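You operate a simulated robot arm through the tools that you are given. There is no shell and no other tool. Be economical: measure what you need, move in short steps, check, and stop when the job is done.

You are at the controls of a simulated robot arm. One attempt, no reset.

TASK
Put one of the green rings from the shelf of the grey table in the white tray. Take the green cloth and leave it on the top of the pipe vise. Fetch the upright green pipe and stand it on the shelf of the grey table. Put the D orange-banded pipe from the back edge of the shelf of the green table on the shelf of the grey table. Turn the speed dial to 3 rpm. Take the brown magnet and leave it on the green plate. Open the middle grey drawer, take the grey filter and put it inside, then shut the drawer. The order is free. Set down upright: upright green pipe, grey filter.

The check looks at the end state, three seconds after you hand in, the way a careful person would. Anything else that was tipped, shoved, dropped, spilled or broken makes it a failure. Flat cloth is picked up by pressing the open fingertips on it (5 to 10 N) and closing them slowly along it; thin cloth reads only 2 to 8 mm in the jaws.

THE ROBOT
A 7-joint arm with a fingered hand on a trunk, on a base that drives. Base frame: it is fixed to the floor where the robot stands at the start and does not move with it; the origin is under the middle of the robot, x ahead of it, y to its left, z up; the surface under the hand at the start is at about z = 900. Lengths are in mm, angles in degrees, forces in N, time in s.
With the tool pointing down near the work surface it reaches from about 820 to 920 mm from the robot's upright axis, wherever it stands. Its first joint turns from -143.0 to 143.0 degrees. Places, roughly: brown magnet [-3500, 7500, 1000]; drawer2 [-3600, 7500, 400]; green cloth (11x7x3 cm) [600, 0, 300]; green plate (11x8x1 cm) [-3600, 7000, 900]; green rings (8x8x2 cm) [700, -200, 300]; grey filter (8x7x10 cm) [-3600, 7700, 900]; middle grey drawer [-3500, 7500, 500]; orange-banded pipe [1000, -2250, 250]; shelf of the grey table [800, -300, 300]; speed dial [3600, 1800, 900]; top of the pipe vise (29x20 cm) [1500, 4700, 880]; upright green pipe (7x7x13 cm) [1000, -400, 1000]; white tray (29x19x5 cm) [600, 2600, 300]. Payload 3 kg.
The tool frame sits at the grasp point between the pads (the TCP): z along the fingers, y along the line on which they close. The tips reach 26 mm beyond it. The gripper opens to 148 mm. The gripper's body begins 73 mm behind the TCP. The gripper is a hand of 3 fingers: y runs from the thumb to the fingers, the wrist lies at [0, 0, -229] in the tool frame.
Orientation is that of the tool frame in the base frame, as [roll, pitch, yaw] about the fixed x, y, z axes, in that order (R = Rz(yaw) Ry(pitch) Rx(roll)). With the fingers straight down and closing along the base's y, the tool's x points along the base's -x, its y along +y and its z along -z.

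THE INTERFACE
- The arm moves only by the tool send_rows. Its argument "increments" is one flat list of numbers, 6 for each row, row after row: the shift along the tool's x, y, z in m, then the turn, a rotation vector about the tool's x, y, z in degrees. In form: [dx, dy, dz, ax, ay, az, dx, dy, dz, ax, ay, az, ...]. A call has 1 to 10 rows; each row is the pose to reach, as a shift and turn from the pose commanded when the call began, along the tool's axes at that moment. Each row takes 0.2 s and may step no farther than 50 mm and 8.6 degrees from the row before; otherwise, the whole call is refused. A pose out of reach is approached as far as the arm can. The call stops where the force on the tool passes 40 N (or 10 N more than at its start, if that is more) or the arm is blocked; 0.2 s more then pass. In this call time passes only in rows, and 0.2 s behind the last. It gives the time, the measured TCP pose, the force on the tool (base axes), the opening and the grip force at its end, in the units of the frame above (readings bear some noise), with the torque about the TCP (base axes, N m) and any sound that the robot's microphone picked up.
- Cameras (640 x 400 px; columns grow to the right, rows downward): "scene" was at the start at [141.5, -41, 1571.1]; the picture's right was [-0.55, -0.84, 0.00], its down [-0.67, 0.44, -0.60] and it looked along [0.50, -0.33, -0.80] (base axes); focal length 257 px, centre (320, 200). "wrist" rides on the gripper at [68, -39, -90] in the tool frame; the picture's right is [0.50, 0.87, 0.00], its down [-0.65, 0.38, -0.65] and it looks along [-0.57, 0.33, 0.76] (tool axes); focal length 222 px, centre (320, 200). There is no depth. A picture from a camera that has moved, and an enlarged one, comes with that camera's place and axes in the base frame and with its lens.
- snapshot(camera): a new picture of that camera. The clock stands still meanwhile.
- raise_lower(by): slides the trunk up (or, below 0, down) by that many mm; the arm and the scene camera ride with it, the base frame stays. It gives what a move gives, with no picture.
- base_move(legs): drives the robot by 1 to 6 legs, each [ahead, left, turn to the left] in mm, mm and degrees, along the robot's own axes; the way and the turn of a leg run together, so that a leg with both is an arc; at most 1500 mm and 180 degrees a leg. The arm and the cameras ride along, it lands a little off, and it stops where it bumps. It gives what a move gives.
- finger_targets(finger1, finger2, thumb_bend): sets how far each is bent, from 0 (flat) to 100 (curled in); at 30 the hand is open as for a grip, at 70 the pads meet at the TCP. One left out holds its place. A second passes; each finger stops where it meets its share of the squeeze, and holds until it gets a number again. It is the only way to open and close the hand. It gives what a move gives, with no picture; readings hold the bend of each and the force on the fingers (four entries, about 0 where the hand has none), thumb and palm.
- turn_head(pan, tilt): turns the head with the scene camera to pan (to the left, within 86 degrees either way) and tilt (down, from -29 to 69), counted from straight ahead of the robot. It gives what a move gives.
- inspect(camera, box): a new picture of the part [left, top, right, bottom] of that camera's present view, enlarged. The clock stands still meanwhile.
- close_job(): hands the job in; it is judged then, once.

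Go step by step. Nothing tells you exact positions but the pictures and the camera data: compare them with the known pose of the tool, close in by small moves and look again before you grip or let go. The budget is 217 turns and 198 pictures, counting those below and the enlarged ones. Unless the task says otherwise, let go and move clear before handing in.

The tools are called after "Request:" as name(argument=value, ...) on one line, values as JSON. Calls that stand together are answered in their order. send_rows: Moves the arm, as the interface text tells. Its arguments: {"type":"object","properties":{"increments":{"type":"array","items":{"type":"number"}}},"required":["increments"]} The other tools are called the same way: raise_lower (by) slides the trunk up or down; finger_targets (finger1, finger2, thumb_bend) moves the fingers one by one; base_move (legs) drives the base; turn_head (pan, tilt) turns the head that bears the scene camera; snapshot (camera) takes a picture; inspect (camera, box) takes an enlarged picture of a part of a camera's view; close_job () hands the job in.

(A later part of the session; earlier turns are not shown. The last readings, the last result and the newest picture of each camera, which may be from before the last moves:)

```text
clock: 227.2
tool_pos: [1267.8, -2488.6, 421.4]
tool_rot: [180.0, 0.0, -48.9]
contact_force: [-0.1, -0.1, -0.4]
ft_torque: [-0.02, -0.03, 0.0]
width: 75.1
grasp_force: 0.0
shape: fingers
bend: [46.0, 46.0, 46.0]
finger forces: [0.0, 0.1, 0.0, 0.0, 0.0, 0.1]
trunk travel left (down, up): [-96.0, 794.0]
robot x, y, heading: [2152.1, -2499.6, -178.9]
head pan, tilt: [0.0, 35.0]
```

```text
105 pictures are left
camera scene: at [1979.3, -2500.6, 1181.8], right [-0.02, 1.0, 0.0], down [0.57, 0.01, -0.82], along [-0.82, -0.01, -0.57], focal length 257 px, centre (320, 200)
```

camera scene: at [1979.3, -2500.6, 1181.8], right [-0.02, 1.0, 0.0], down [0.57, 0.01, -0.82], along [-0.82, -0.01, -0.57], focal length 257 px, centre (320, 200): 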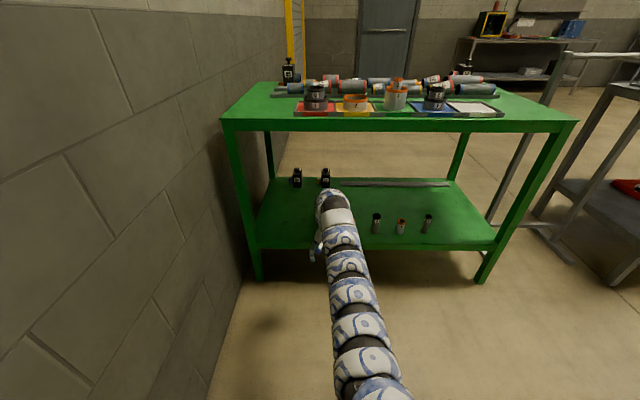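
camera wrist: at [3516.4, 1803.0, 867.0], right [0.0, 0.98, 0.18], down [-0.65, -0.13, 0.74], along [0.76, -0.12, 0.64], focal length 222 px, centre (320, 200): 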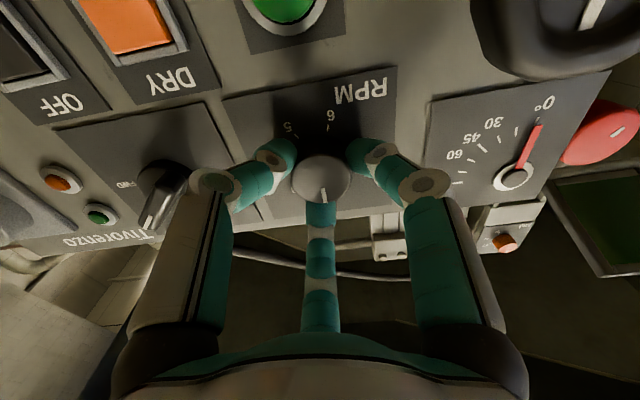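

Plenty of clearance under the top (z≈842 vs arch ≈730). Driving in over the D pipe.

Request:
base_move(legs=[[270, 0, 0]])

Request:
finger_targets(finger1=35, finger2=35, thumb_bend=35)

Request:
snapshot(camera="wrist")

Request:
snapshot(camera="scene")

```text
clock: 229.1
tool_pos: [993.0, -2496.2, 420.8]
tool_rot: [179.9, 0.1, -48.7]
contact_force: [0.5, 0.3, 0.7]
ft_torque: [0.01, 0.02, 0.01]
width: 75.1
grasp_force: 0.0
shape: fingers
bend: [46.0, 46.0, 46.0]
finger forces: [0.0, 0.0, 0.0, 0.1, 0.1, 0.1]
trunk travel left (down, up): [-96.0, 794.0]
robot x, y, heading: [1877.8, -2501.3, -179.1]
head pan, tilt: [0.0, 35.0]
```

```text
clock: 230.1
tool_pos: [994.4, -2495.6, 420.6]
tool_rot: [180.0, 0.0, -48.7]
contact_force: [0.2, 0.2, -0.7]
ft_torque: [0.01, 0.01, 0.03]
width: 110.6
grasp_force: 0.2
shape: fingers
bend: [35.0, 35.0, 35.0]
finger forces: [0.1, 0.0, 0.0, 0.0, 0.0, 0.0]
trunk travel left (down, up): [-96.0, 794.0]
robot x, y, heading: [1876.6, -2502.0, -179.0]
head pan, tilt: [0.0, 35.0]
```

```text
104 pictures are left
camera wrist: at [1066.5, -2520.8, 512.5], right [-0.32, -0.95, 0.0], down [-0.72, 0.24, 0.65], along [-0.62, 0.21, -0.76], focal length 222 px, centre (320, 200)
```

wrist: 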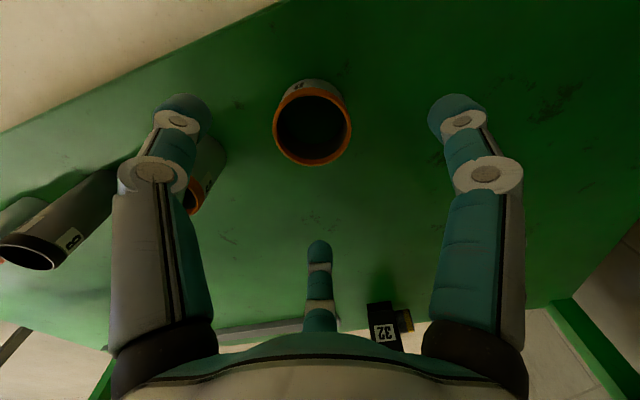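

```text
103 pictures are left
camera scene: at [1706.3, -2505.8, 1181.8], right [-0.02, 1.0, 0.0], down [0.57, 0.01, -0.82], along [-0.82, -0.02, -0.57], focal length 257 px, centre (320, 200)
```

scene: 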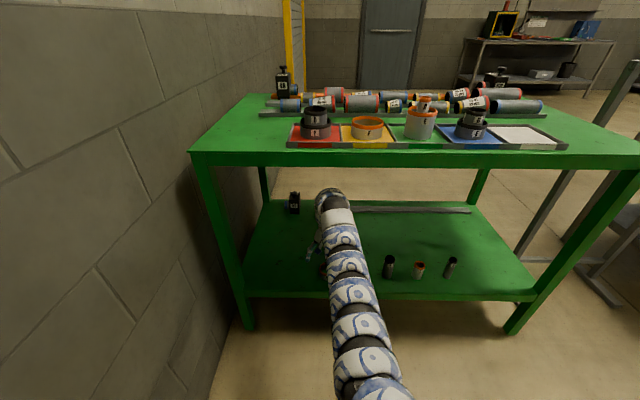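

The D pipe's centre is at about (998,-2487), 9 mm from the TCP. Shifting and lowering halfway to check.

Request:
send_rows(increments=[-0.005, -0.008, 0.02, 0, 0, 0, -0.005, -0.008, 0.05, 0, 0, 0])

Request:
snapshot(camera="wrist")

```text
clock: 230.7
tool_pos: [998.0, -2486.8, 371.0]
tool_rot: [-179.9, 0.1, -48.7]
contact_force: [0.2, 0.5, 1.0]
ft_torque: [0.01, -0.04, 0.01]
width: 110.9
grasp_force: 0.0
shape: fingers
bend: [35.0, 35.0, 35.0]
finger forces: [0.0, 0.0, 0.0, 0.0, 0.1, 0.0]
trunk travel left (down, up): [-96.0, 794.0]
robot x, y, heading: [1880.4, -2506.3, -179.2]
head pan, tilt: [0.0, 35.0]
```

```text
102 pictures are left
camera wrist: at [1070.4, -2512.1, 461.7], right [-0.32, -0.95, 0.0], down [-0.72, 0.24, 0.65], along [-0.62, 0.21, -0.76], focal length 222 px, centre (320, 200)
```

wrist: 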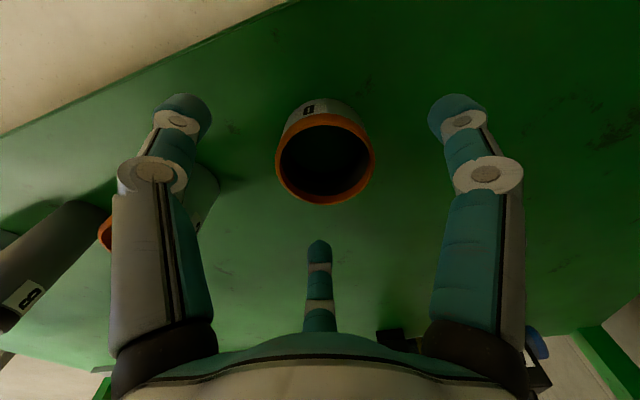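

Triangulated: rim centre (1001,-2491), rim top z≈336. Correcting and lowering to grip.

Request:
send_rows(increments=[0.005, 0.001, 0.02, 0, 0, 0, 0.005, 0.001, 0.048, 0, 0, 0])

Request:
snapshot(camera="wrist")

Request:
finger_targets(finger1=62, finger2=62, thumb_bend=62)

Request:
snapshot(camera="wrist")

```text
clock: 231.3
tool_pos: [998.7, -2491.6, 328.0]
tool_rot: [179.7, 0.3, -48.7]
contact_force: [2.6, 1.2, 29.5]
ft_torque: [-0.48, -0.72, -0.21]
width: 112.9
grasp_force: 15.4
shape: fingers
bend: [34.0, 35.0, 34.0]
finger forces: [15.2, 3.6, 0.1, 0.1, 11.2, 0.0]
trunk travel left (down, up): [-96.0, 794.0]
robot x, y, heading: [1873.0, -2502.5, -178.8]
head pan, tilt: [0.0, 35.0]
```

```text
101 pictures are left
camera wrist: at [1071.5, -2516.4, 418.5], right [-0.32, -0.95, 0.0], down [-0.71, 0.24, 0.66], along [-0.63, 0.21, -0.75], focal length 222 px, centre (320, 200)
```

wrist: 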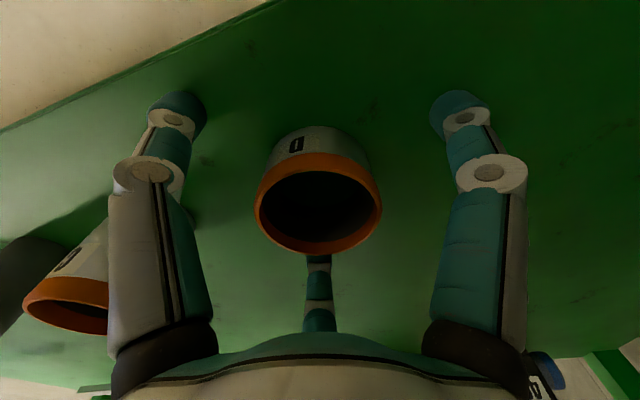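

```text
clock: 231.7
tool_pos: [996.0, -2491.4, 332.9]
tool_rot: [179.1, 0.5, -48.8]
contact_force: [-0.6, -0.6, 45.8]
ft_torque: [-0.62, -1.27, 0.41]
width: 77.9
grasp_force: 23.1
shape: fingers
bend: [46.0, 62.0, 46.0]
finger forces: [25.7, 0.0, 0.0, 0.0, 20.0, 0.0]
trunk travel left (down, up): [-96.0, 794.0]
robot x, y, heading: [1873.8, -2504.0, -178.9]
head pan, tilt: [0.0, 35.0]
stopped: the force on the tool passed its limit at 44 N (the readings are from after the stop); the commanded pose is now the measured one
```

```text
100 pictures are left
camera wrist: at [1069.5, -2517.0, 423.3], right [-0.32, -0.95, 0.01], down [-0.71, 0.24, 0.67], along [-0.63, 0.21, -0.75], focal length 222 px, centre (320, 200)
```

wrist: 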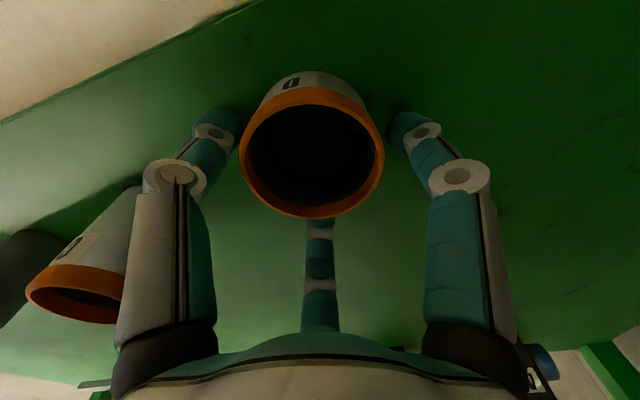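

The shelf is at z≈300, so the tips hit it and one finger nudged the pipe toward the edge. I'll raise, reopen and recentre.

Request:
send_rows(increments=[0, 0, -0.008, 0, 0, 0])

Request:
finger_targets(finger1=35, finger2=35, thumb_bend=35)

Request:
snapshot(camera="wrist")

```text
clock: 232.1
tool_pos: [998.9, -2492.2, 334.0]
tool_rot: [179.7, 0.2, -48.7]
contact_force: [2.0, -3.8, 19.2]
ft_torque: [-0.49, -0.44, 0.0]
width: 66.5
grasp_force: 9.8
shape: fingers
bend: [50.0, 62.0, 47.0]
finger forces: [13.9, 0.0, 0.0, 0.0, 5.2, 0.0]
trunk travel left (down, up): [-96.0, 794.0]
robot x, y, heading: [1873.5, -2502.2, -179.1]
head pan, tilt: [0.0, 35.0]
```

```text
clock: 233.1
tool_pos: [997.9, -2490.1, 333.4]
tool_rot: [179.7, 0.2, -48.7]
contact_force: [0.1, 0.1, 0.2]
ft_torque: [0.03, 0.02, -0.01]
width: 110.9
grasp_force: 0.0
shape: fingers
bend: [35.0, 35.0, 35.0]
finger forces: [0.1, 0.0, 0.1, 0.1, 0.0, 0.0]
trunk travel left (down, up): [-96.0, 794.0]
robot x, y, heading: [1876.4, -2501.2, -178.9]
head pan, tilt: [0.0, 35.0]
```

```text
99 pictures are left
camera wrist: at [1071.4, -2516.3, 424.5], right [-0.32, -0.95, 0.0], down [-0.71, 0.24, 0.66], along [-0.62, 0.21, -0.75], focal length 222 px, centre (320, 200)
```

wrist: 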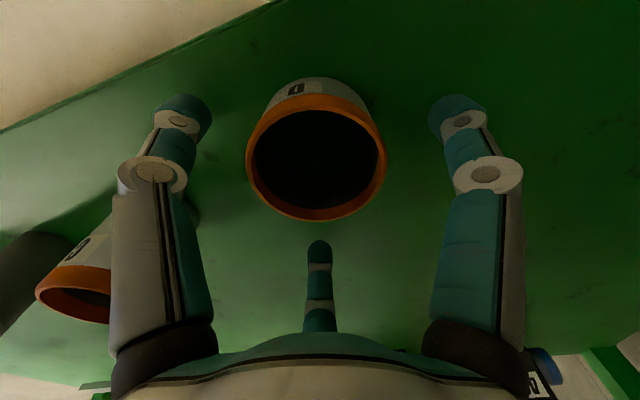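

Request:
send_rows(increments=[0.008, -0.005, -0.001, 0, 0, 0, 0.016, -0.0095, -0.002, 0, 0, 0])

Request:
snapshot(camera="wrist")

```text
clock: 233.7
tool_pos: [1016.4, -2497.0, 334.4]
tool_rot: [179.7, 0.3, -48.7]
contact_force: [1.0, 0.0, -0.2]
ft_torque: [0.02, -0.01, -0.01]
width: 110.9
grasp_force: 0.1
shape: fingers
bend: [35.0, 35.0, 35.0]
finger forces: [0.0, 0.0, 0.0, 0.0, 0.0, 0.1]
trunk travel left (down, up): [-96.0, 794.0]
robot x, y, heading: [1872.9, -2504.5, -178.9]
head pan, tilt: [0.0, 35.0]
```

```text
98 pictures are left
camera wrist: at [1089.1, -2522.3, 425.8], right [-0.32, -0.95, 0.0], down [-0.71, 0.24, 0.66], along [-0.62, 0.21, -0.75], focal length 222 px, centre (320, 200)
```

wrist: 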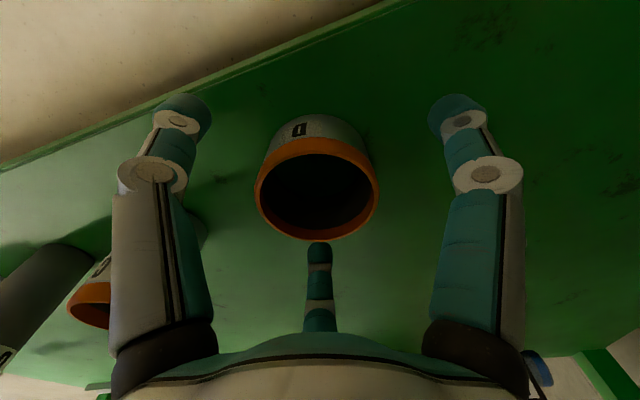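

Nearly centred; a last 5 mm shift, then closing.

Request:
send_rows(increments=[0.004, -0.003, 0, 0, 0, 0])

Request:
finger_targets(finger1=60, finger2=60, thumb_bend=60)

Request:
snapshot(camera="wrist")

```text
clock: 234.1
tool_pos: [1019.8, -2497.0, 336.2]
tool_rot: [179.6, 0.2, -48.9]
contact_force: [0.4, 0.7, -0.6]
ft_torque: [0.03, 0.0, 0.02]
width: 110.7
grasp_force: 0.2
shape: fingers
bend: [35.0, 35.0, 35.0]
finger forces: [0.1, 0.0, 0.0, 0.1, 0.0, 0.0]
trunk travel left (down, up): [-96.0, 794.0]
robot x, y, heading: [1876.8, -2501.9, -178.8]
head pan, tilt: [0.0, 35.0]
```

```text
clock: 235.1
tool_pos: [1020.8, -2497.8, 335.9]
tool_rot: [179.7, 0.3, -48.7]
contact_force: [0.0, 0.8, 1.1]
ft_torque: [0.03, 0.0, 0.02]
width: 48.0
grasp_force: 9.6
shape: fingers
bend: [54.0, 53.0, 56.0]
finger forces: [4.7, 6.5, 0.1, 0.1, 7.1, 0.0]
trunk travel left (down, up): [-96.0, 794.0]
robot x, y, heading: [1876.7, -2501.4, -178.8]
head pan, tilt: [0.0, 35.0]
```

```text
97 pictures are left
camera wrist: at [1093.7, -2523.2, 426.9], right [-0.32, -0.95, 0.0], down [-0.71, 0.24, 0.66], along [-0.62, 0.21, -0.75], focal length 222 px, centre (320, 200)
```

wrist: 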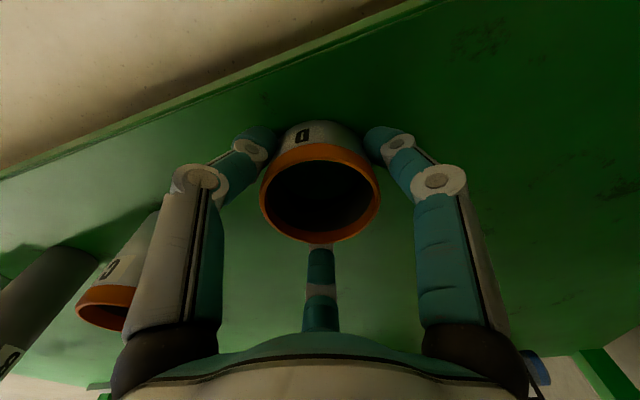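

Even grip on all three. Lifting slowly.

Request:
send_rows(increments=[0, 0, -0.01, 0, 0, 0, 0, 0, -0.025, 0, 0, 0, 0, 0, -0.05, 0, 0, 0, 0, 0, -0.09, 0, 0, 0])

Request:
snapshot(camera="wrist")

```text
clock: 236.1
tool_pos: [1021.4, -2496.4, 427.0]
tool_rot: [179.6, 0.3, -48.8]
contact_force: [0.2, 0.0, -1.1]
ft_torque: [-0.02, 0.01, -0.01]
width: 48.2
grasp_force: 9.3
shape: fingers
bend: [54.0, 53.0, 56.0]
finger forces: [4.9, 6.4, 0.1, 0.0, 6.9, 0.0]
trunk travel left (down, up): [-96.0, 794.0]
robot x, y, heading: [1873.9, -2502.6, -179.0]
head pan, tilt: [0.0, 35.0]
```

```text
96 pictures are left
camera wrist: at [1094.2, -2522.1, 517.8], right [-0.32, -0.95, 0.0], down [-0.71, 0.24, 0.66], along [-0.63, 0.21, -0.75], focal length 222 px, centre (320, 200)
```

wrist: 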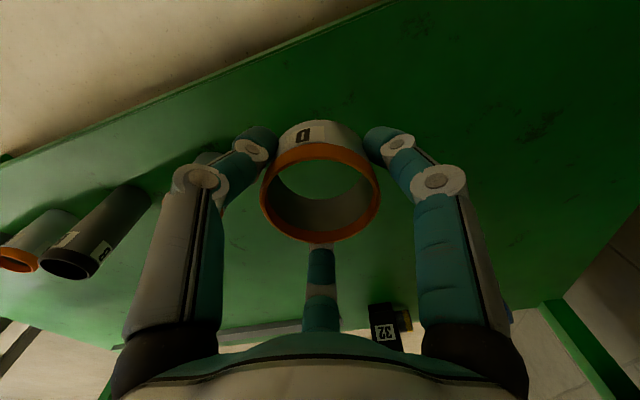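

The D pipe is held and its neighbours still stand. I'll back out and drive over to the back side of the grey table.

Request:
base_move(legs=[[-330, 0, 0], [0, 1450, 0], [0, 350, 0]])

Request:
turn_head(pan=0, tilt=32)

Request:
snapshot(camera="scene")

```text
clock: 239.9
tool_pos: [1342.8, -2645.7, 426.6]
tool_rot: [179.5, 0.3, -48.7]
contact_force: [0.0, 0.1, -1.8]
ft_torque: [0.01, 0.01, 0.01]
width: 47.9
grasp_force: 8.9
shape: fingers
bend: [54.0, 53.0, 56.0]
finger forces: [4.9, 6.3, 0.0, 0.1, 6.8, 0.1]
trunk travel left (down, up): [-96.0, 794.0]
robot x, y, heading: [2194.1, -2651.0, -179.5]
head pan, tilt: [0.0, 35.0]
stopped in leg 2: the robot was blocked; the commanded pose is now the measured one
```

```text
clock: 240.6
tool_pos: [1342.9, -2645.8, 425.2]
tool_rot: [179.6, 0.2, -48.7]
contact_force: [0.7, -0.1, -1.9]
ft_torque: [-0.01, -0.01, 0.0]
width: 48.2
grasp_force: 9.1
shape: fingers
bend: [54.0, 53.0, 56.0]
finger forces: [4.9, 6.4, 0.0, 0.1, 6.9, 0.0]
trunk travel left (down, up): [-96.0, 794.0]
robot x, y, heading: [2196.5, -2647.4, -178.9]
head pan, tilt: [0.0, 32.0]
```

```text
95 pictures are left
camera scene: at [2026.5, -2654.0, 1186.4], right [-0.02, 1.0, 0.0], down [0.53, 0.01, -0.85], along [-0.85, -0.02, -0.53], focal length 257 px, centre (320, 200)
```

scene: 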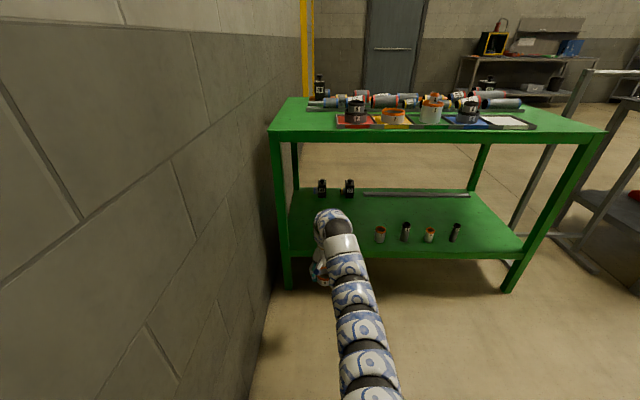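

I had left and right mixed up and bumped the wall harmlessly. Now driving right, along +y.

Request:
base_move(legs=[[0, -1000, 0], [0, -950, 0]])

Request:
snapshot(camera="scene")

```text
clock: 250.3
tool_pos: [1327.1, -683.3, 426.3]
tool_rot: [179.6, 0.2, -49.9]
contact_force: [0.1, 0.2, -1.1]
ft_torque: [0.04, 0.01, -0.02]
width: 48.1
grasp_force: 8.5
shape: fingers
bend: [54.0, 53.0, 56.0]
finger forces: [4.8, 6.5, 0.0, 0.1, 6.9, 0.0]
trunk travel left (down, up): [-96.0, 794.0]
robot x, y, heading: [2181.0, -706.6, 180.1]
head pan, tilt: [0.0, 32.0]
```

```text
94 pictures are left
camera scene: at [2010.4, -706.2, 1186.4], right [0.0, 1.0, 0.0], down [0.53, 0.0, -0.85], along [-0.85, 0.0, -0.53], focal length 257 px, centre (320, 200)
```

scene: 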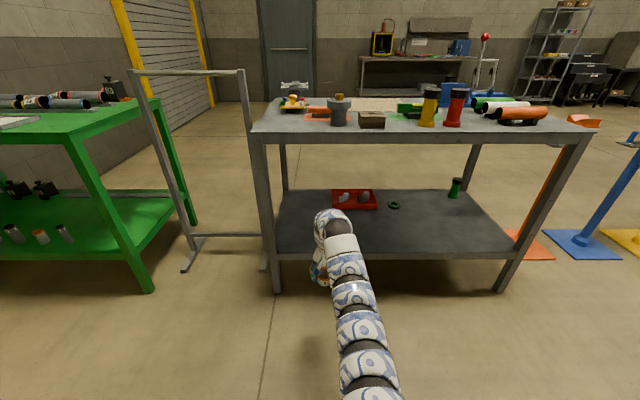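

The shelf's rear half is open and empty here. Driving in to about (940,-685).

Request:
base_move(legs=[[385, 0, 0]])

Request:
send_rows(increments=[0, 0, 0.04, 0, 0, 0, 0, 0, 0.075, 0, 0, 0, 0, 0, 0.086, 0, 0, 0])

Request:
snapshot(camera="wrist")

```text
clock: 252.7
tool_pos: [939.8, -685.2, 426.2]
tool_rot: [179.6, 0.2, -49.7]
contact_force: [0.3, -0.7, -1.5]
ft_torque: [-0.01, -0.04, 0.0]
width: 48.0
grasp_force: 8.5
shape: fingers
bend: [54.0, 53.0, 56.0]
finger forces: [4.8, 6.3, 0.0, 0.0, 6.8, 0.0]
trunk travel left (down, up): [-96.0, 794.0]
robot x, y, heading: [1793.2, -707.0, 179.9]
head pan, tilt: [0.0, 32.0]
```

```text
clock: 253.5
tool_pos: [939.3, -684.4, 339.5]
tool_rot: [179.7, 0.1, -49.9]
contact_force: [-0.2, 0.3, -1.2]
ft_torque: [0.01, 0.02, 0.0]
width: 48.1
grasp_force: 8.5
shape: fingers
bend: [54.0, 53.0, 56.0]
finger forces: [4.6, 6.4, 0.0, 0.1, 6.8, 0.0]
trunk travel left (down, up): [-96.0, 794.0]
robot x, y, heading: [1788.4, -704.2, 180.1]
head pan, tilt: [0.0, 32.0]
```

```text
93 pictures are left
camera wrist: at [1011.9, -711.7, 430.5], right [-0.34, -0.94, 0.0], down [-0.71, 0.26, 0.66], along [-0.62, 0.22, -0.75], focal length 222 px, centre (320, 200)
```

wrist: 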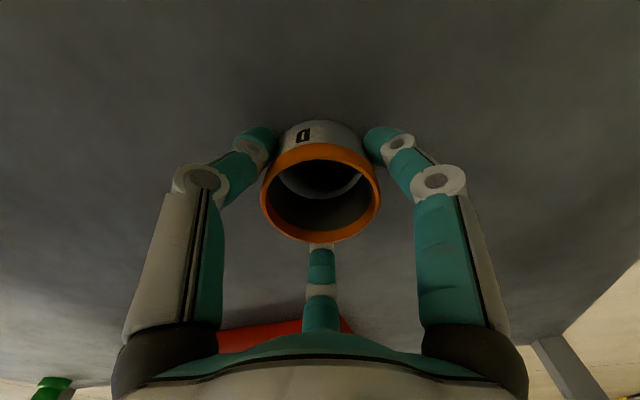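

Just above the shelf. Touching down in small steps, then releasing.

Request:
send_rows(increments=[0, 0, 0.002, 0, 0, 0, 0, 0, 0.004, 0, 0, 0])

Request:
finger_targets(finger1=40, finger2=40, thumb_bend=40)

Request:
send_rows(increments=[0, 0, -0.03, 0, 0, 0, 0, 0, -0.07, 0, 0, 0, 0, 0, -0.1, 0, 0, 0])

Request:
snapshot(camera="wrist")

```text
clock: 254.1
tool_pos: [938.7, -685.1, 335.5]
tool_rot: [179.6, 0.3, -49.8]
contact_force: [0.0, -1.2, 0.2]
ft_torque: [0.0, -0.04, 0.01]
width: 48.4
grasp_force: 8.5
shape: fingers
bend: [54.0, 53.0, 56.0]
finger forces: [5.0, 6.5, 0.0, 0.1, 6.9, 0.0]
trunk travel left (down, up): [-96.0, 794.0]
robot x, y, heading: [1797.8, -703.1, 179.5]
head pan, tilt: [0.0, 32.0]
```

```text
clock: 255.1
tool_pos: [938.6, -685.8, 335.6]
tool_rot: [179.6, 0.2, -49.8]
contact_force: [-0.7, -0.5, 0.0]
ft_torque: [0.0, 0.02, -0.01]
width: 94.8
grasp_force: 0.1
shape: fingers
bend: [40.0, 40.0, 40.0]
finger forces: [0.0, 0.0, 0.0, 0.1, 0.0, 0.1]
trunk travel left (down, up): [-96.0, 794.0]
robot x, y, heading: [1793.9, -703.7, 179.9]
head pan, tilt: [0.0, 32.0]
```

```text
clock: 255.9
tool_pos: [938.0, -684.2, 434.7]
tool_rot: [179.6, 0.1, -49.9]
contact_force: [0.4, 0.6, 0.2]
ft_torque: [-0.01, 0.03, -0.04]
width: 94.9
grasp_force: 0.1
shape: fingers
bend: [40.0, 40.0, 40.0]
finger forces: [0.1, 0.0, 0.0, 0.0, 0.0, 0.0]
trunk travel left (down, up): [-96.0, 794.0]
robot x, y, heading: [1792.0, -706.0, 180.1]
head pan, tilt: [0.0, 32.0]
```

```text
92 pictures are left
camera wrist: at [1011.2, -711.4, 526.1], right [-0.34, -0.94, 0.0], down [-0.71, 0.26, 0.66], along [-0.62, 0.22, -0.75], focal length 222 px, centre (320, 200)
```

wrist: 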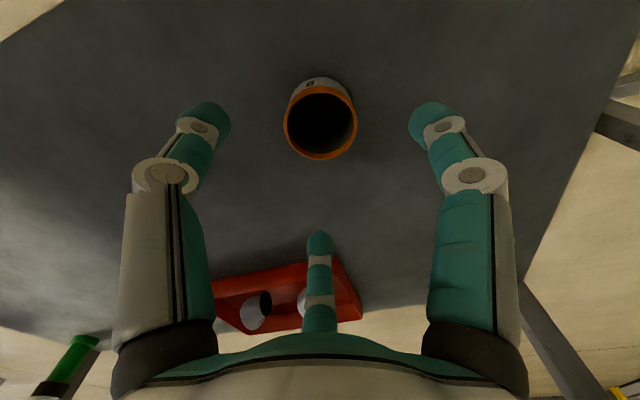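

The D pipe stands on the shelf. Now to the far corner: back out, raise the trunk, and go back up to the lane by the pipe rack.

Request:
base_move(legs=[[-400, 0, 0]])

Request:
snapshot(camera="scene")

Request:
raise_lower(by=400)

Request:
raise_lower(by=300)

Request:
base_move(legs=[[0, -1450, 0], [0, -1400, 0], [0, -1350, 0], [0, 0, 38]])

```text
clock: 258.4
tool_pos: [1336.6, -690.1, 436.0]
tool_rot: [179.6, 0.2, -49.6]
contact_force: [-0.4, -0.1, 0.0]
ft_torque: [-0.02, 0.01, 0.0]
width: 94.9
grasp_force: 0.1
shape: fingers
bend: [40.0, 40.0, 40.0]
finger forces: [0.0, 0.0, 0.0, 0.0, 0.0, 0.1]
trunk travel left (down, up): [-96.0, 794.0]
robot x, y, heading: [2192.9, -707.7, -179.9]
head pan, tilt: [0.0, 32.0]
```

```text
91 pictures are left
camera scene: at [2020.8, -706.1, 1186.4], right [0.0, 1.0, 0.0], down [0.53, 0.0, -0.85], along [-0.85, 0.0, -0.53], focal length 257 px, centre (320, 200)
```

scene: 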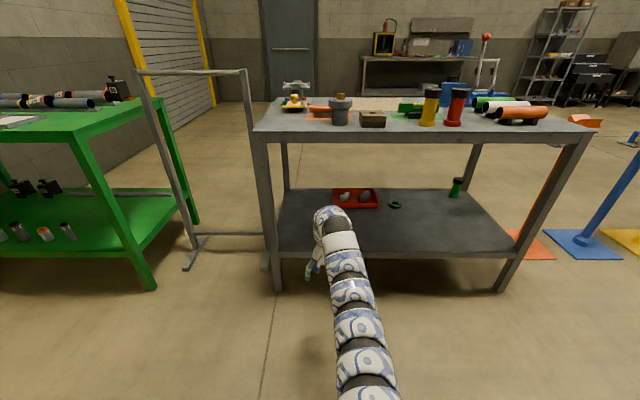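

```text
clock: 262.2
tool_pos: [1335.2, -688.4, 835.1]
tool_rot: [179.6, 0.2, -49.7]
contact_force: [0.5, -0.3, -0.2]
ft_torque: [0.01, 0.0, -0.01]
width: 94.7
grasp_force: 0.0
shape: fingers
bend: [40.0, 40.0, 40.0]
finger forces: [0.0, 0.0, 0.0, 0.1, 0.0, 0.0]
trunk travel left (down, up): [-496.0, 394.0]
robot x, y, heading: [2194.5, -706.9, -179.7]
head pan, tilt: [0.0, 32.0]
```

```text
clock: 265.2
tool_pos: [1335.1, -689.2, 1135.6]
tool_rot: [179.5, 0.2, -49.6]
contact_force: [-0.6, -0.3, -0.3]
ft_torque: [0.03, -0.04, -0.01]
width: 94.8
grasp_force: 0.0
shape: fingers
bend: [40.0, 40.0, 40.0]
finger forces: [0.1, 0.0, 0.1, 0.0, 0.0, 0.1]
trunk travel left (down, up): [-796.0, 94.0]
robot x, y, heading: [2190.2, -706.1, -179.8]
head pan, tilt: [0.0, 32.0]
```

```text
clock: 287.0
tool_pos: [1509.0, 2966.8, 1135.0]
tool_rot: [179.5, 0.2, -13.7]
contact_force: [-0.5, 0.2, -0.2]
ft_torque: [0.06, -0.01, 0.03]
width: 94.7
grasp_force: 0.1
shape: fingers
bend: [40.0, 40.0, 40.0]
finger forces: [0.1, 0.0, 0.1, 0.1, 0.0, 0.1]
trunk travel left (down, up): [-796.0, 94.0]
robot x, y, heading: [2210.1, 3458.2, -143.9]
head pan, tilt: [0.0, 32.0]
```

Request:
base_move(legs=[[0, 0, 2.5], [934, -927, 0]])

Request:
turn_head(pan=0, tilt=40)

Request:
snapshot(camera="scene")

```text
clock: 294.0
tool_pos: [231.9, 3059.4, 1134.4]
tool_rot: [179.6, 0.2, -9.9]
contact_force: [0.6, 0.2, -0.2]
ft_torque: [-0.03, -0.02, 0.0]
width: 94.9
grasp_force: 0.0
shape: fingers
bend: [40.0, 40.0, 40.0]
finger forces: [0.1, 0.1, 0.0, 0.0, 0.1, 0.1]
trunk travel left (down, up): [-796.0, 94.0]
robot x, y, heading: [899.6, 3593.5, -140.2]
head pan, tilt: [0.0, 32.0]
```

```text
clock: 294.7
tool_pos: [234.9, 3059.7, 1134.1]
tool_rot: [179.6, 0.3, -9.9]
contact_force: [-0.3, -1.2, 0.9]
ft_torque: [0.02, 0.01, 0.0]
width: 94.8
grasp_force: 0.0
shape: fingers
bend: [40.0, 40.0, 40.0]
finger forces: [0.1, 0.0, 0.1, 0.0, 0.0, 0.1]
trunk travel left (down, up): [-796.0, 94.0]
robot x, y, heading: [901.4, 3595.5, -140.5]
head pan, tilt: [0.0, 40.0]
```

```text
90 pictures are left
camera scene: at [774.3, 3487.6, 1874.3], right [-0.64, 0.77, 0.0], down [0.49, 0.41, -0.77], along [-0.59, -0.49, -0.64], focal length 257 px, centre (320, 200)
```

scene: 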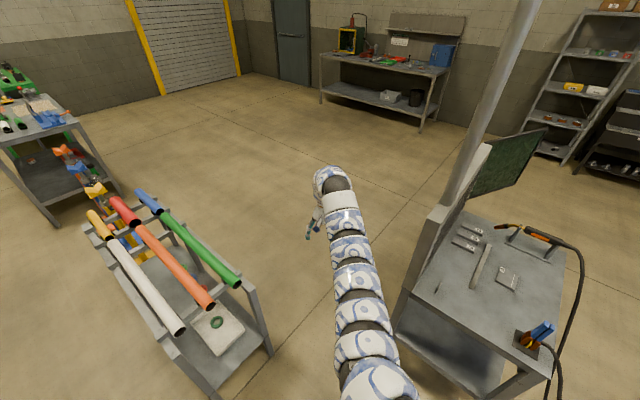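

The lane ahead is as before (posts about (466,2800) and (40,3390)). Driving through.

Request:
base_move(legs=[[0, 0, -1], [850, 0, 0], [850, 0, 0]])

Request:
turn_head(pan=-80, tilt=20)

Request:
snapshot(camera="scene")

```text
clock: 303.8
tool_pos: [-1078.8, 1934.6, 1135.0]
tool_rot: [179.7, 0.2, -8.9]
contact_force: [-0.7, 0.0, -0.2]
ft_torque: [0.03, -0.03, 0.0]
width: 94.9
grasp_force: 0.1
shape: fingers
bend: [40.0, 40.0, 40.0]
finger forces: [0.1, 0.0, 0.1, 0.0, 0.0, 0.0]
trunk travel left (down, up): [-796.0, 94.0]
robot x, y, heading: [-419.0, 2480.3, -139.3]
head pan, tilt: [0.0, 40.0]
```

```text
clock: 305.3
tool_pos: [-1078.1, 1934.4, 1134.7]
tool_rot: [179.6, 0.1, -9.0]
contact_force: [-0.4, -0.3, -0.1]
ft_torque: [0.02, -0.01, -0.02]
width: 94.8
grasp_force: 0.0
shape: fingers
bend: [40.0, 40.0, 40.0]
finger forces: [0.0, 0.1, 0.0, 0.0, 0.0, 0.1]
trunk travel left (down, up): [-796.0, 94.0]
robot x, y, heading: [-420.8, 2479.7, -139.3]
head pan, tilt: [-80.0, 20.0]
```

```text
89 pictures are left
camera scene: at [-553.2, 2486.3, 1905.6], right [0.63, 0.78, 0.0], down [0.27, -0.22, -0.94], along [-0.73, 0.59, -0.34], focal length 257 px, centre (320, 200)
```

scene: 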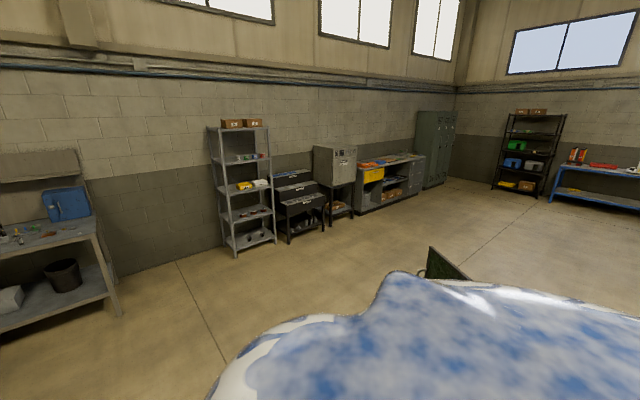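

The grey drawer bench is along the far wall. I'll turn to face -x and travel along the open floor toward it.

Request:
base_move(legs=[[0, 0, -40.7], [1200, -100, 0], [170, -1205, 0], [170, -1205, 0], [170, -1205, 0], [100, -1100, 0]])

Request:
turn_head(pan=0, tilt=30)

Request:
snapshot(camera="scene")

```text
clock: 335.7
tool_pos: [-2889.6, 7368.8, 1135.3]
tool_rot: [179.6, 0.1, -52.3]
contact_force: [-0.4, 1.2, -0.1]
ft_torque: [0.03, 0.0, -0.01]
width: 94.5
grasp_force: 0.0
shape: fingers
bend: [40.0, 40.0, 40.0]
finger forces: [0.0, 0.1, 0.1, 0.0, 0.0, 0.0]
trunk travel left (down, up): [-796.0, 94.0]
robot x, y, heading: [-2034.5, 7313.7, 177.2]
head pan, tilt: [-80.0, 20.0]
```

```text
clock: 337.2
tool_pos: [-2890.5, 7369.9, 1134.9]
tool_rot: [179.7, 0.2, -52.2]
contact_force: [-0.3, -0.3, 0.3]
ft_torque: [-0.01, 0.0, 0.02]
width: 94.7
grasp_force: 0.0
shape: fingers
bend: [40.0, 40.0, 40.0]
finger forces: [0.0, 0.0, 0.1, 0.1, 0.1, 0.1]
trunk travel left (down, up): [-796.0, 94.0]
robot x, y, heading: [-2035.0, 7313.1, 177.4]
head pan, tilt: [0.0, 30.0]
```

```text
88 pictures are left
camera scene: at [-2207.5, 7320.2, 1889.6], right [0.05, 1.0, 0.0], down [0.5, -0.02, -0.87], along [-0.87, 0.04, -0.5], focal length 257 px, centre (320, 200)
```

scene: 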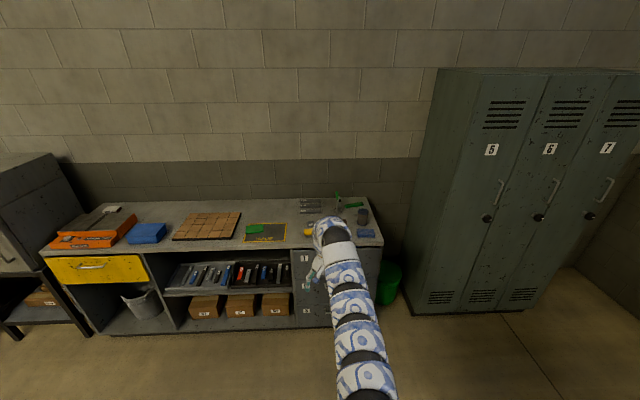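

Request:
inspect(camera="scene", box=[230, 180, 400, 340])

Request:
snapshot(camera="wrist")

```text
2.50 times, centred on (315, 260) of scene
camera zoom: at [-2207.5, 7320.2, 1889.6], right [0.05, 1.0, 0.0], down [0.5, -0.02, -0.87], along [-0.87, 0.04, -0.5], focal length 643 px, centre (332, 50)
```

zoom: 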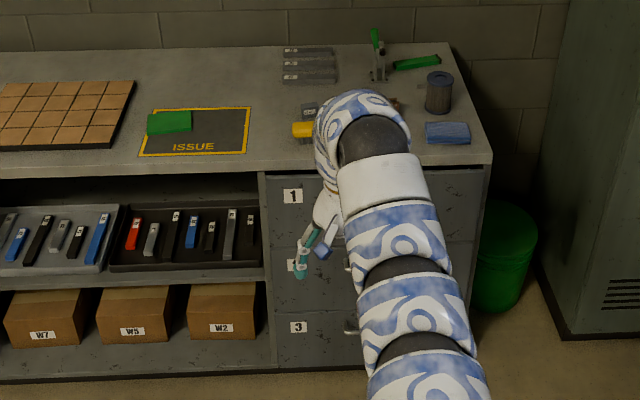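

```text
86 pictures are left
camera wrist: at [-2818.2, 7339.5, 1226.0], right [-0.38, -0.92, 0.0], down [-0.7, 0.29, 0.66], along [-0.61, 0.25, -0.75], focal length 222 px, centre (320, 200)
```

wrist: 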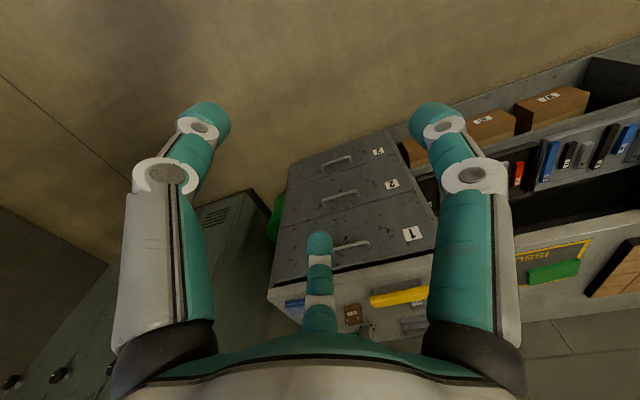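

I need to see behind the arm; shifting the robot left 450 mm.

Request:
base_move(legs=[[0, 450, 2.6]])

Request:
turn_head(pan=-25, tilt=35)

Request:
snapshot(camera="scene")

Request:
inspect(camera="scene", box=[210, 110, 390, 290])

```text
clock: 340.0
tool_pos: [-2903.4, 6882.5, 1135.3]
tool_rot: [179.6, 0.2, -50.2]
contact_force: [-1.2, -1.1, 0.7]
ft_torque: [0.03, 0.0, -0.03]
width: 94.4
grasp_force: 0.1
shape: fingers
bend: [40.0, 40.0, 40.0]
finger forces: [0.1, 0.0, 0.0, 0.1, 0.0, 0.1]
trunk travel left (down, up): [-796.0, 94.0]
robot x, y, heading: [-2050.1, 6857.1, 179.6]
head pan, tilt: [0.0, 30.0]
```

```text
clock: 340.9
tool_pos: [-2904.1, 6883.2, 1135.5]
tool_rot: [179.7, 0.3, -50.2]
contact_force: [0.1, -1.1, 0.7]
ft_torque: [0.03, -0.01, -0.02]
width: 94.9
grasp_force: 0.0
shape: fingers
bend: [40.0, 40.0, 40.0]
finger forces: [0.1, 0.0, 0.1, 0.0, 0.0, 0.0]
trunk travel left (down, up): [-796.0, 94.0]
robot x, y, heading: [-2048.4, 6858.8, 179.6]
head pan, tilt: [-25.0, 35.0]
```

```text
85 pictures are left
camera scene: at [-2209.3, 6895.7, 1881.8], right [0.43, 0.9, 0.0], down [0.52, -0.25, -0.82], along [-0.74, 0.35, -0.57], focal length 257 px, centre (320, 200)
```

scene: 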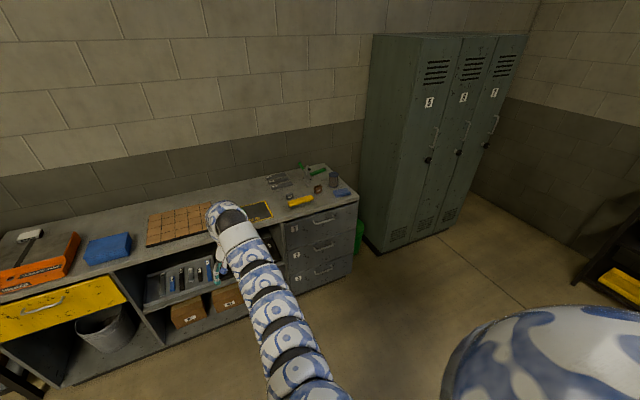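

```text
2.22 times, centred on (300, 200) of scene
camera zoom: at [-2209.3, 6895.7, 1881.8], right [0.43, 0.9, 0.0], down [0.52, -0.25, -0.82], along [-0.74, 0.35, -0.57], focal length 572 px, centre (364, 200)
```

zoom: 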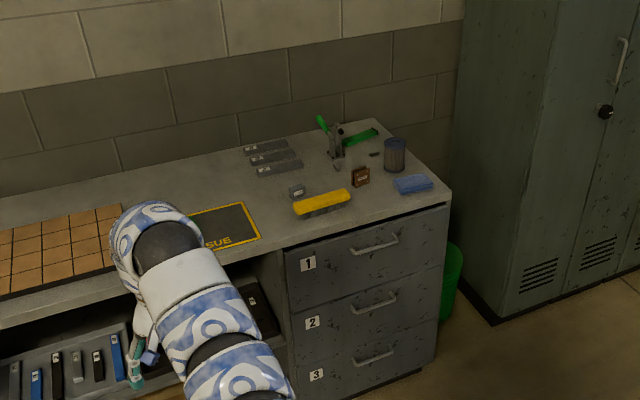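

Request:
inspect(camera="scene", box=[265, 155, 365, 225])

Request:
inspect(camera="scene", box=[275, 205, 365, 300])

```text
5.71 times, centred on (315, 190) of scene
camera zoom: at [-2209.3, 6895.7, 1881.8], right [0.43, 0.9, 0.0], down [0.52, -0.25, -0.82], along [-0.74, 0.35, -0.57], focal length 1470 px, centre (349, 257)
```

zoom: 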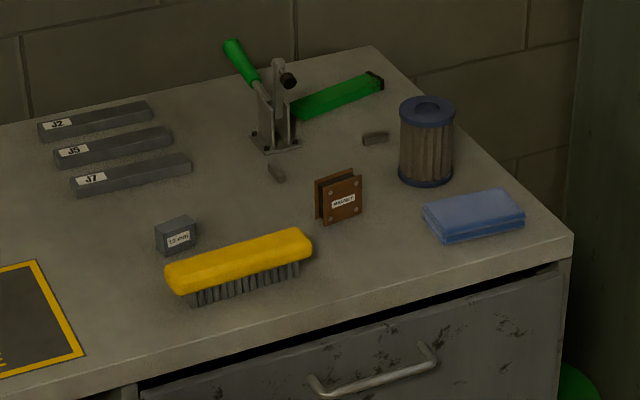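

```text
4.21 times, centred on (320, 252) of scene
camera zoom: at [-2209.3, 6895.7, 1881.8], right [0.43, 0.9, 0.0], down [0.52, -0.25, -0.82], along [-0.74, 0.35, -0.57], focal length 1084 px, centre (320, -21)
```

zoom: 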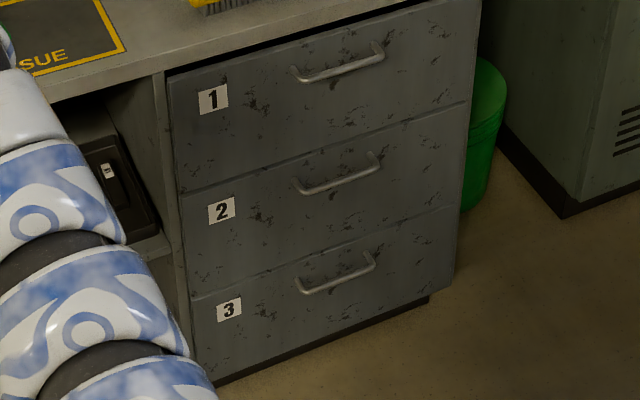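

Drawer 2's handle is at about (-3390,7485,548); the magnet is about (-3557,7521), the filter about (-3595,7662), the green plate about (-3571,6962). First the drawer: I'll turn the hand to point forward with thumb below.

Request:
send_rows(increments=[-0.004, 0.005, 0, 0, 0, 8, -0.008, 0.01, 0, 0, 0, 16, -0.012, 0.014, 0, 0, 0, 24, -0.016, 0.019, 0, 0, 0, 32, -0.019, 0.023, 0, 0, 0, 39.8])

Request:
send_rows(increments=[0, 0.0327, -0.0023, -8.2, 0, 0, 0, 0.0647, -0.0093, -16.4, 0, 0, 0, 0.0953, -0.0208, -24.6, 0, 0, 0, 0.1241, -0.0365, -32.8, 0, 0, 0, 0.1502, -0.0562, -41, 0, 0, 0, 0.1734, -0.0794, -49.2, 0, 0, 0, 0.1929, -0.1056, -57.4, 0, 0, 0, 0.2085, -0.1344, -65.6, 0, 0, 0, 0.2199, -0.1651, -73.8, 0, 0, 0, 0.2268, -0.1971, -82, 0, 0])

Request:
send_rows(increments=[0, 0.032, -0.002, -7.6, 0, 0])

Request:
base_move(legs=[[0, -600, 0.5]])

Request:
raise_lower(by=-400)

Request:
raise_lower(by=-380)

```text
clock: 342.1
tool_pos: [-2934.6, 6882.5, 1136.8]
tool_rot: [179.5, -0.2, -90.1]
contact_force: [0.3, -0.4, 0.1]
ft_torque: [-0.02, -0.05, 0.02]
width: 95.0
grasp_force: 0.1
shape: fingers
bend: [40.0, 40.0, 40.0]
finger forces: [0.0, 0.1, 0.1, 0.0, 0.0, 0.0]
trunk travel left (down, up): [-796.0, 94.0]
robot x, y, heading: [-2049.5, 6857.8, 179.4]
head pan, tilt: [-25.0, 35.0]
```

```text
clock: 344.3
tool_pos: [-3161.6, 6883.6, 1335.1]
tool_rot: [97.4, 0.0, -90.1]
contact_force: [0.2, -0.4, 0.3]
ft_torque: [-0.03, -0.01, 0.02]
width: 94.8
grasp_force: 0.0
shape: fingers
bend: [40.0, 40.0, 40.0]
finger forces: [0.0, 0.1, 0.0, 0.0, 0.1, 0.0]
trunk travel left (down, up): [-796.0, 94.0]
robot x, y, heading: [-2049.6, 6858.3, 179.6]
head pan, tilt: [-25.0, 35.0]
```

```text
clock: 344.7
tool_pos: [-3163.4, 6885.0, 1365.0]
tool_rot: [89.9, 0.0, -90.1]
contact_force: [1.0, 0.2, 0.2]
ft_torque: [0.0, -0.04, -0.02]
width: 94.9
grasp_force: 0.0
shape: fingers
bend: [40.0, 40.0, 40.0]
finger forces: [0.1, 0.0, 0.0, 0.0, 0.0, 0.0]
trunk travel left (down, up): [-796.0, 94.0]
robot x, y, heading: [-2051.0, 6858.5, 179.3]
head pan, tilt: [-25.0, 35.0]
```

```text
clock: 348.1
tool_pos: [-3157.6, 7480.8, 1366.1]
tool_rot: [90.0, -0.2, -89.8]
contact_force: [-0.1, 0.0, 1.4]
ft_torque: [0.0, 0.01, -0.02]
width: 94.6
grasp_force: 0.1
shape: fingers
bend: [40.0, 40.0, 40.0]
finger forces: [0.0, 0.0, 0.0, 0.0, 0.1, 0.1]
trunk travel left (down, up): [-796.0, 94.0]
robot x, y, heading: [-2040.6, 7454.1, 179.6]
head pan, tilt: [-25.0, 35.0]
```

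```text
clock: 351.9
tool_pos: [-3158.7, 7481.2, 964.5]
tool_rot: [90.0, 0.1, -90.0]
contact_force: [0.0, 0.0, -0.4]
ft_torque: [0.04, 0.02, 0.0]
width: 95.0
grasp_force: 0.0
shape: fingers
bend: [40.0, 40.0, 40.0]
finger forces: [0.0, 0.0, 0.0, 0.0, 0.0, 0.0]
trunk travel left (down, up): [-396.0, 494.0]
robot x, y, heading: [-2043.1, 7457.3, 179.6]
head pan, tilt: [-25.0, 35.0]
```

```text
clock: 355.6
tool_pos: [-3157.4, 7480.0, 586.3]
tool_rot: [90.0, 0.0, -89.9]
contact_force: [0.5, 0.4, 0.1]
ft_torque: [0.02, -0.01, -0.02]
width: 95.0
grasp_force: 0.0
shape: fingers
bend: [40.0, 40.0, 40.0]
finger forces: [0.0, 0.1, 0.0, 0.0, 0.1, 0.0]
trunk travel left (down, up): [-16.0, 874.0]
robot x, y, heading: [-2045.9, 7459.8, 179.7]
head pan, tilt: [-25.0, 35.0]
```

Request:
turn_head(pan=0, tilt=20)

Request:
snapshot(camera="scene")

Request:
snapshot(camera="wrist")

```text
clock: 356.4
tool_pos: [-3157.9, 7479.7, 584.8]
tool_rot: [89.9, 0.1, -89.9]
contact_force: [-0.5, 0.1, -0.1]
ft_torque: [0.01, 0.01, -0.01]
width: 94.9
grasp_force: 0.0
shape: fingers
bend: [40.0, 40.0, 40.0]
finger forces: [0.1, 0.0, 0.0, 0.0, 0.1, 0.0]
trunk travel left (down, up): [-16.0, 874.0]
robot x, y, heading: [-2043.7, 7461.8, 179.4]
head pan, tilt: [0.0, 20.0]
```

```text
81 pictures are left
camera scene: at [-2218.2, 7458.2, 1125.6], right [0.01, 1.0, 0.0], down [0.34, 0.0, -0.94], along [-0.94, 0.01, -0.34], focal length 257 px, centre (320, 200)
```

scene: 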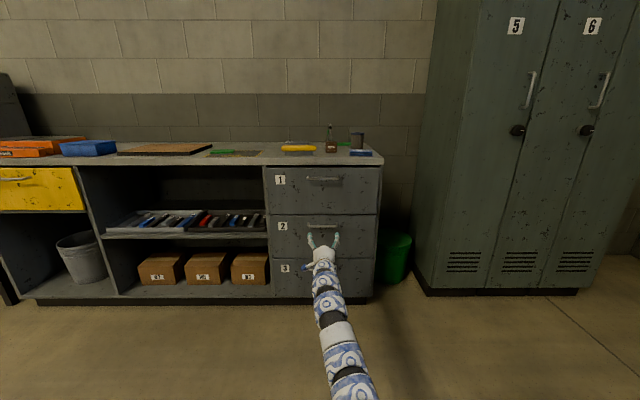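

```text
80 pictures are left
camera wrist: at [-3068.8, 7412.0, 547.8], right [0.0, -0.5, 0.87], down [0.65, 0.66, 0.38], along [-0.76, 0.56, 0.33], focal length 222 px, centre (320, 200)
```

wrist: 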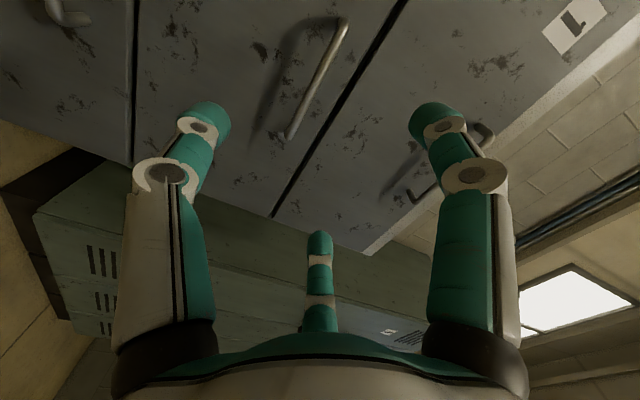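

Request:
inspect(camera="scene", box=[260, 160, 390, 270])

```text
3.64 times, centred on (325, 215) of scene
camera zoom: at [-2218.2, 7458.2, 1125.6], right [0.01, 1.0, 0.0], down [0.34, 0.0, -0.94], along [-0.94, 0.01, -0.34], focal length 936 px, centre (302, 146)
```

zoom: 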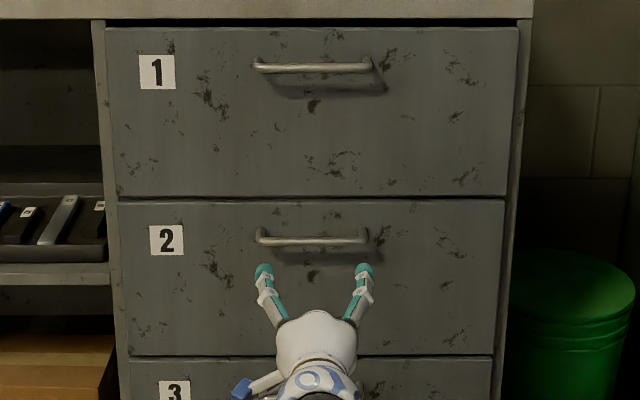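

The bar of handle 2 is centred at about (-3360,7480,578). Driving 150 mm closer and lowering the hand 7 mm.

Request:
base_move(legs=[[150, 0, 0]])

Request:
send_rows(increments=[0, -0.007, 0, 0, 0, 0])

Request:
snapshot(camera="wrist")

Request:
inspect(camera="scene", box=[270, 190, 370, 270])

```text
clock: 357.8
tool_pos: [-3308.7, 7481.8, 585.4]
tool_rot: [90.1, -0.1, -90.0]
contact_force: [-0.1, -0.5, 0.2]
ft_torque: [0.04, -0.04, 0.0]
width: 95.0
grasp_force: 0.0
shape: fingers
bend: [40.0, 40.0, 40.0]
finger forces: [0.1, 0.0, 0.1, 0.1, 0.0, 0.1]
trunk travel left (down, up): [-16.0, 874.0]
robot x, y, heading: [-2196.6, 7458.3, 179.6]
head pan, tilt: [0.0, 20.0]
```

```text
clock: 358.2
tool_pos: [-3308.5, 7483.8, 577.7]
tool_rot: [90.0, -0.1, -90.0]
contact_force: [0.8, -0.7, 0.0]
ft_torque: [-0.05, -0.03, -0.01]
width: 95.0
grasp_force: 0.2
shape: fingers
bend: [40.0, 40.0, 40.0]
finger forces: [0.0, 0.1, 0.0, 0.0, 0.1, 0.0]
trunk travel left (down, up): [-16.0, 874.0]
robot x, y, heading: [-2192.6, 7457.8, 179.5]
head pan, tilt: [0.0, 20.0]
```

```text
78 pictures are left
camera wrist: at [-3219.2, 7415.0, 540.1], right [0.0, -0.5, 0.87], down [0.65, 0.66, 0.38], along [-0.76, 0.57, 0.33], focal length 222 px, centre (320, 200)
```

wrist: 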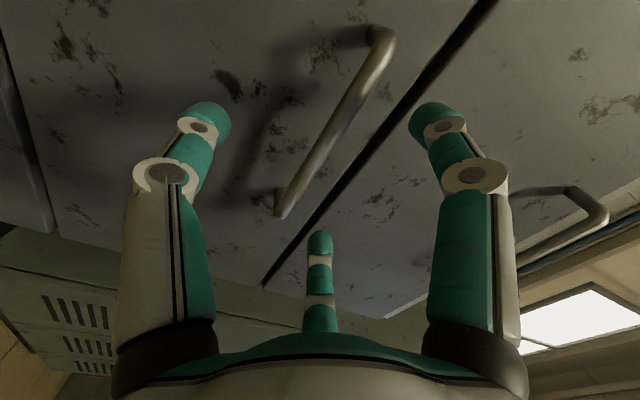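

```text
5.00 times, centred on (320, 230) of scene
camera zoom: at [-2368.2, 7459.5, 1125.6], right [0.01, 1.0, 0.0], down [0.34, 0.0, -0.94], along [-0.94, 0.01, -0.34], focal length 1287 px, centre (320, 50)
```

zoom: 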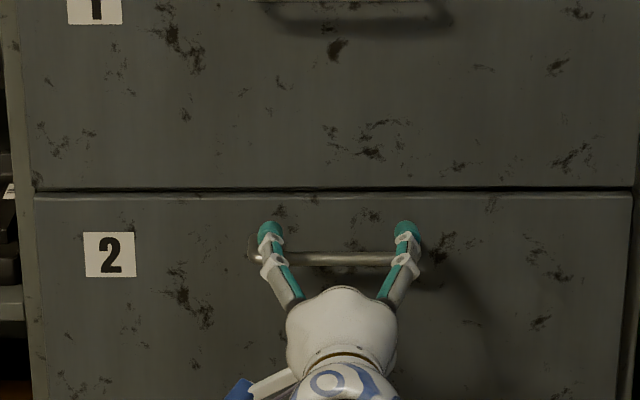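

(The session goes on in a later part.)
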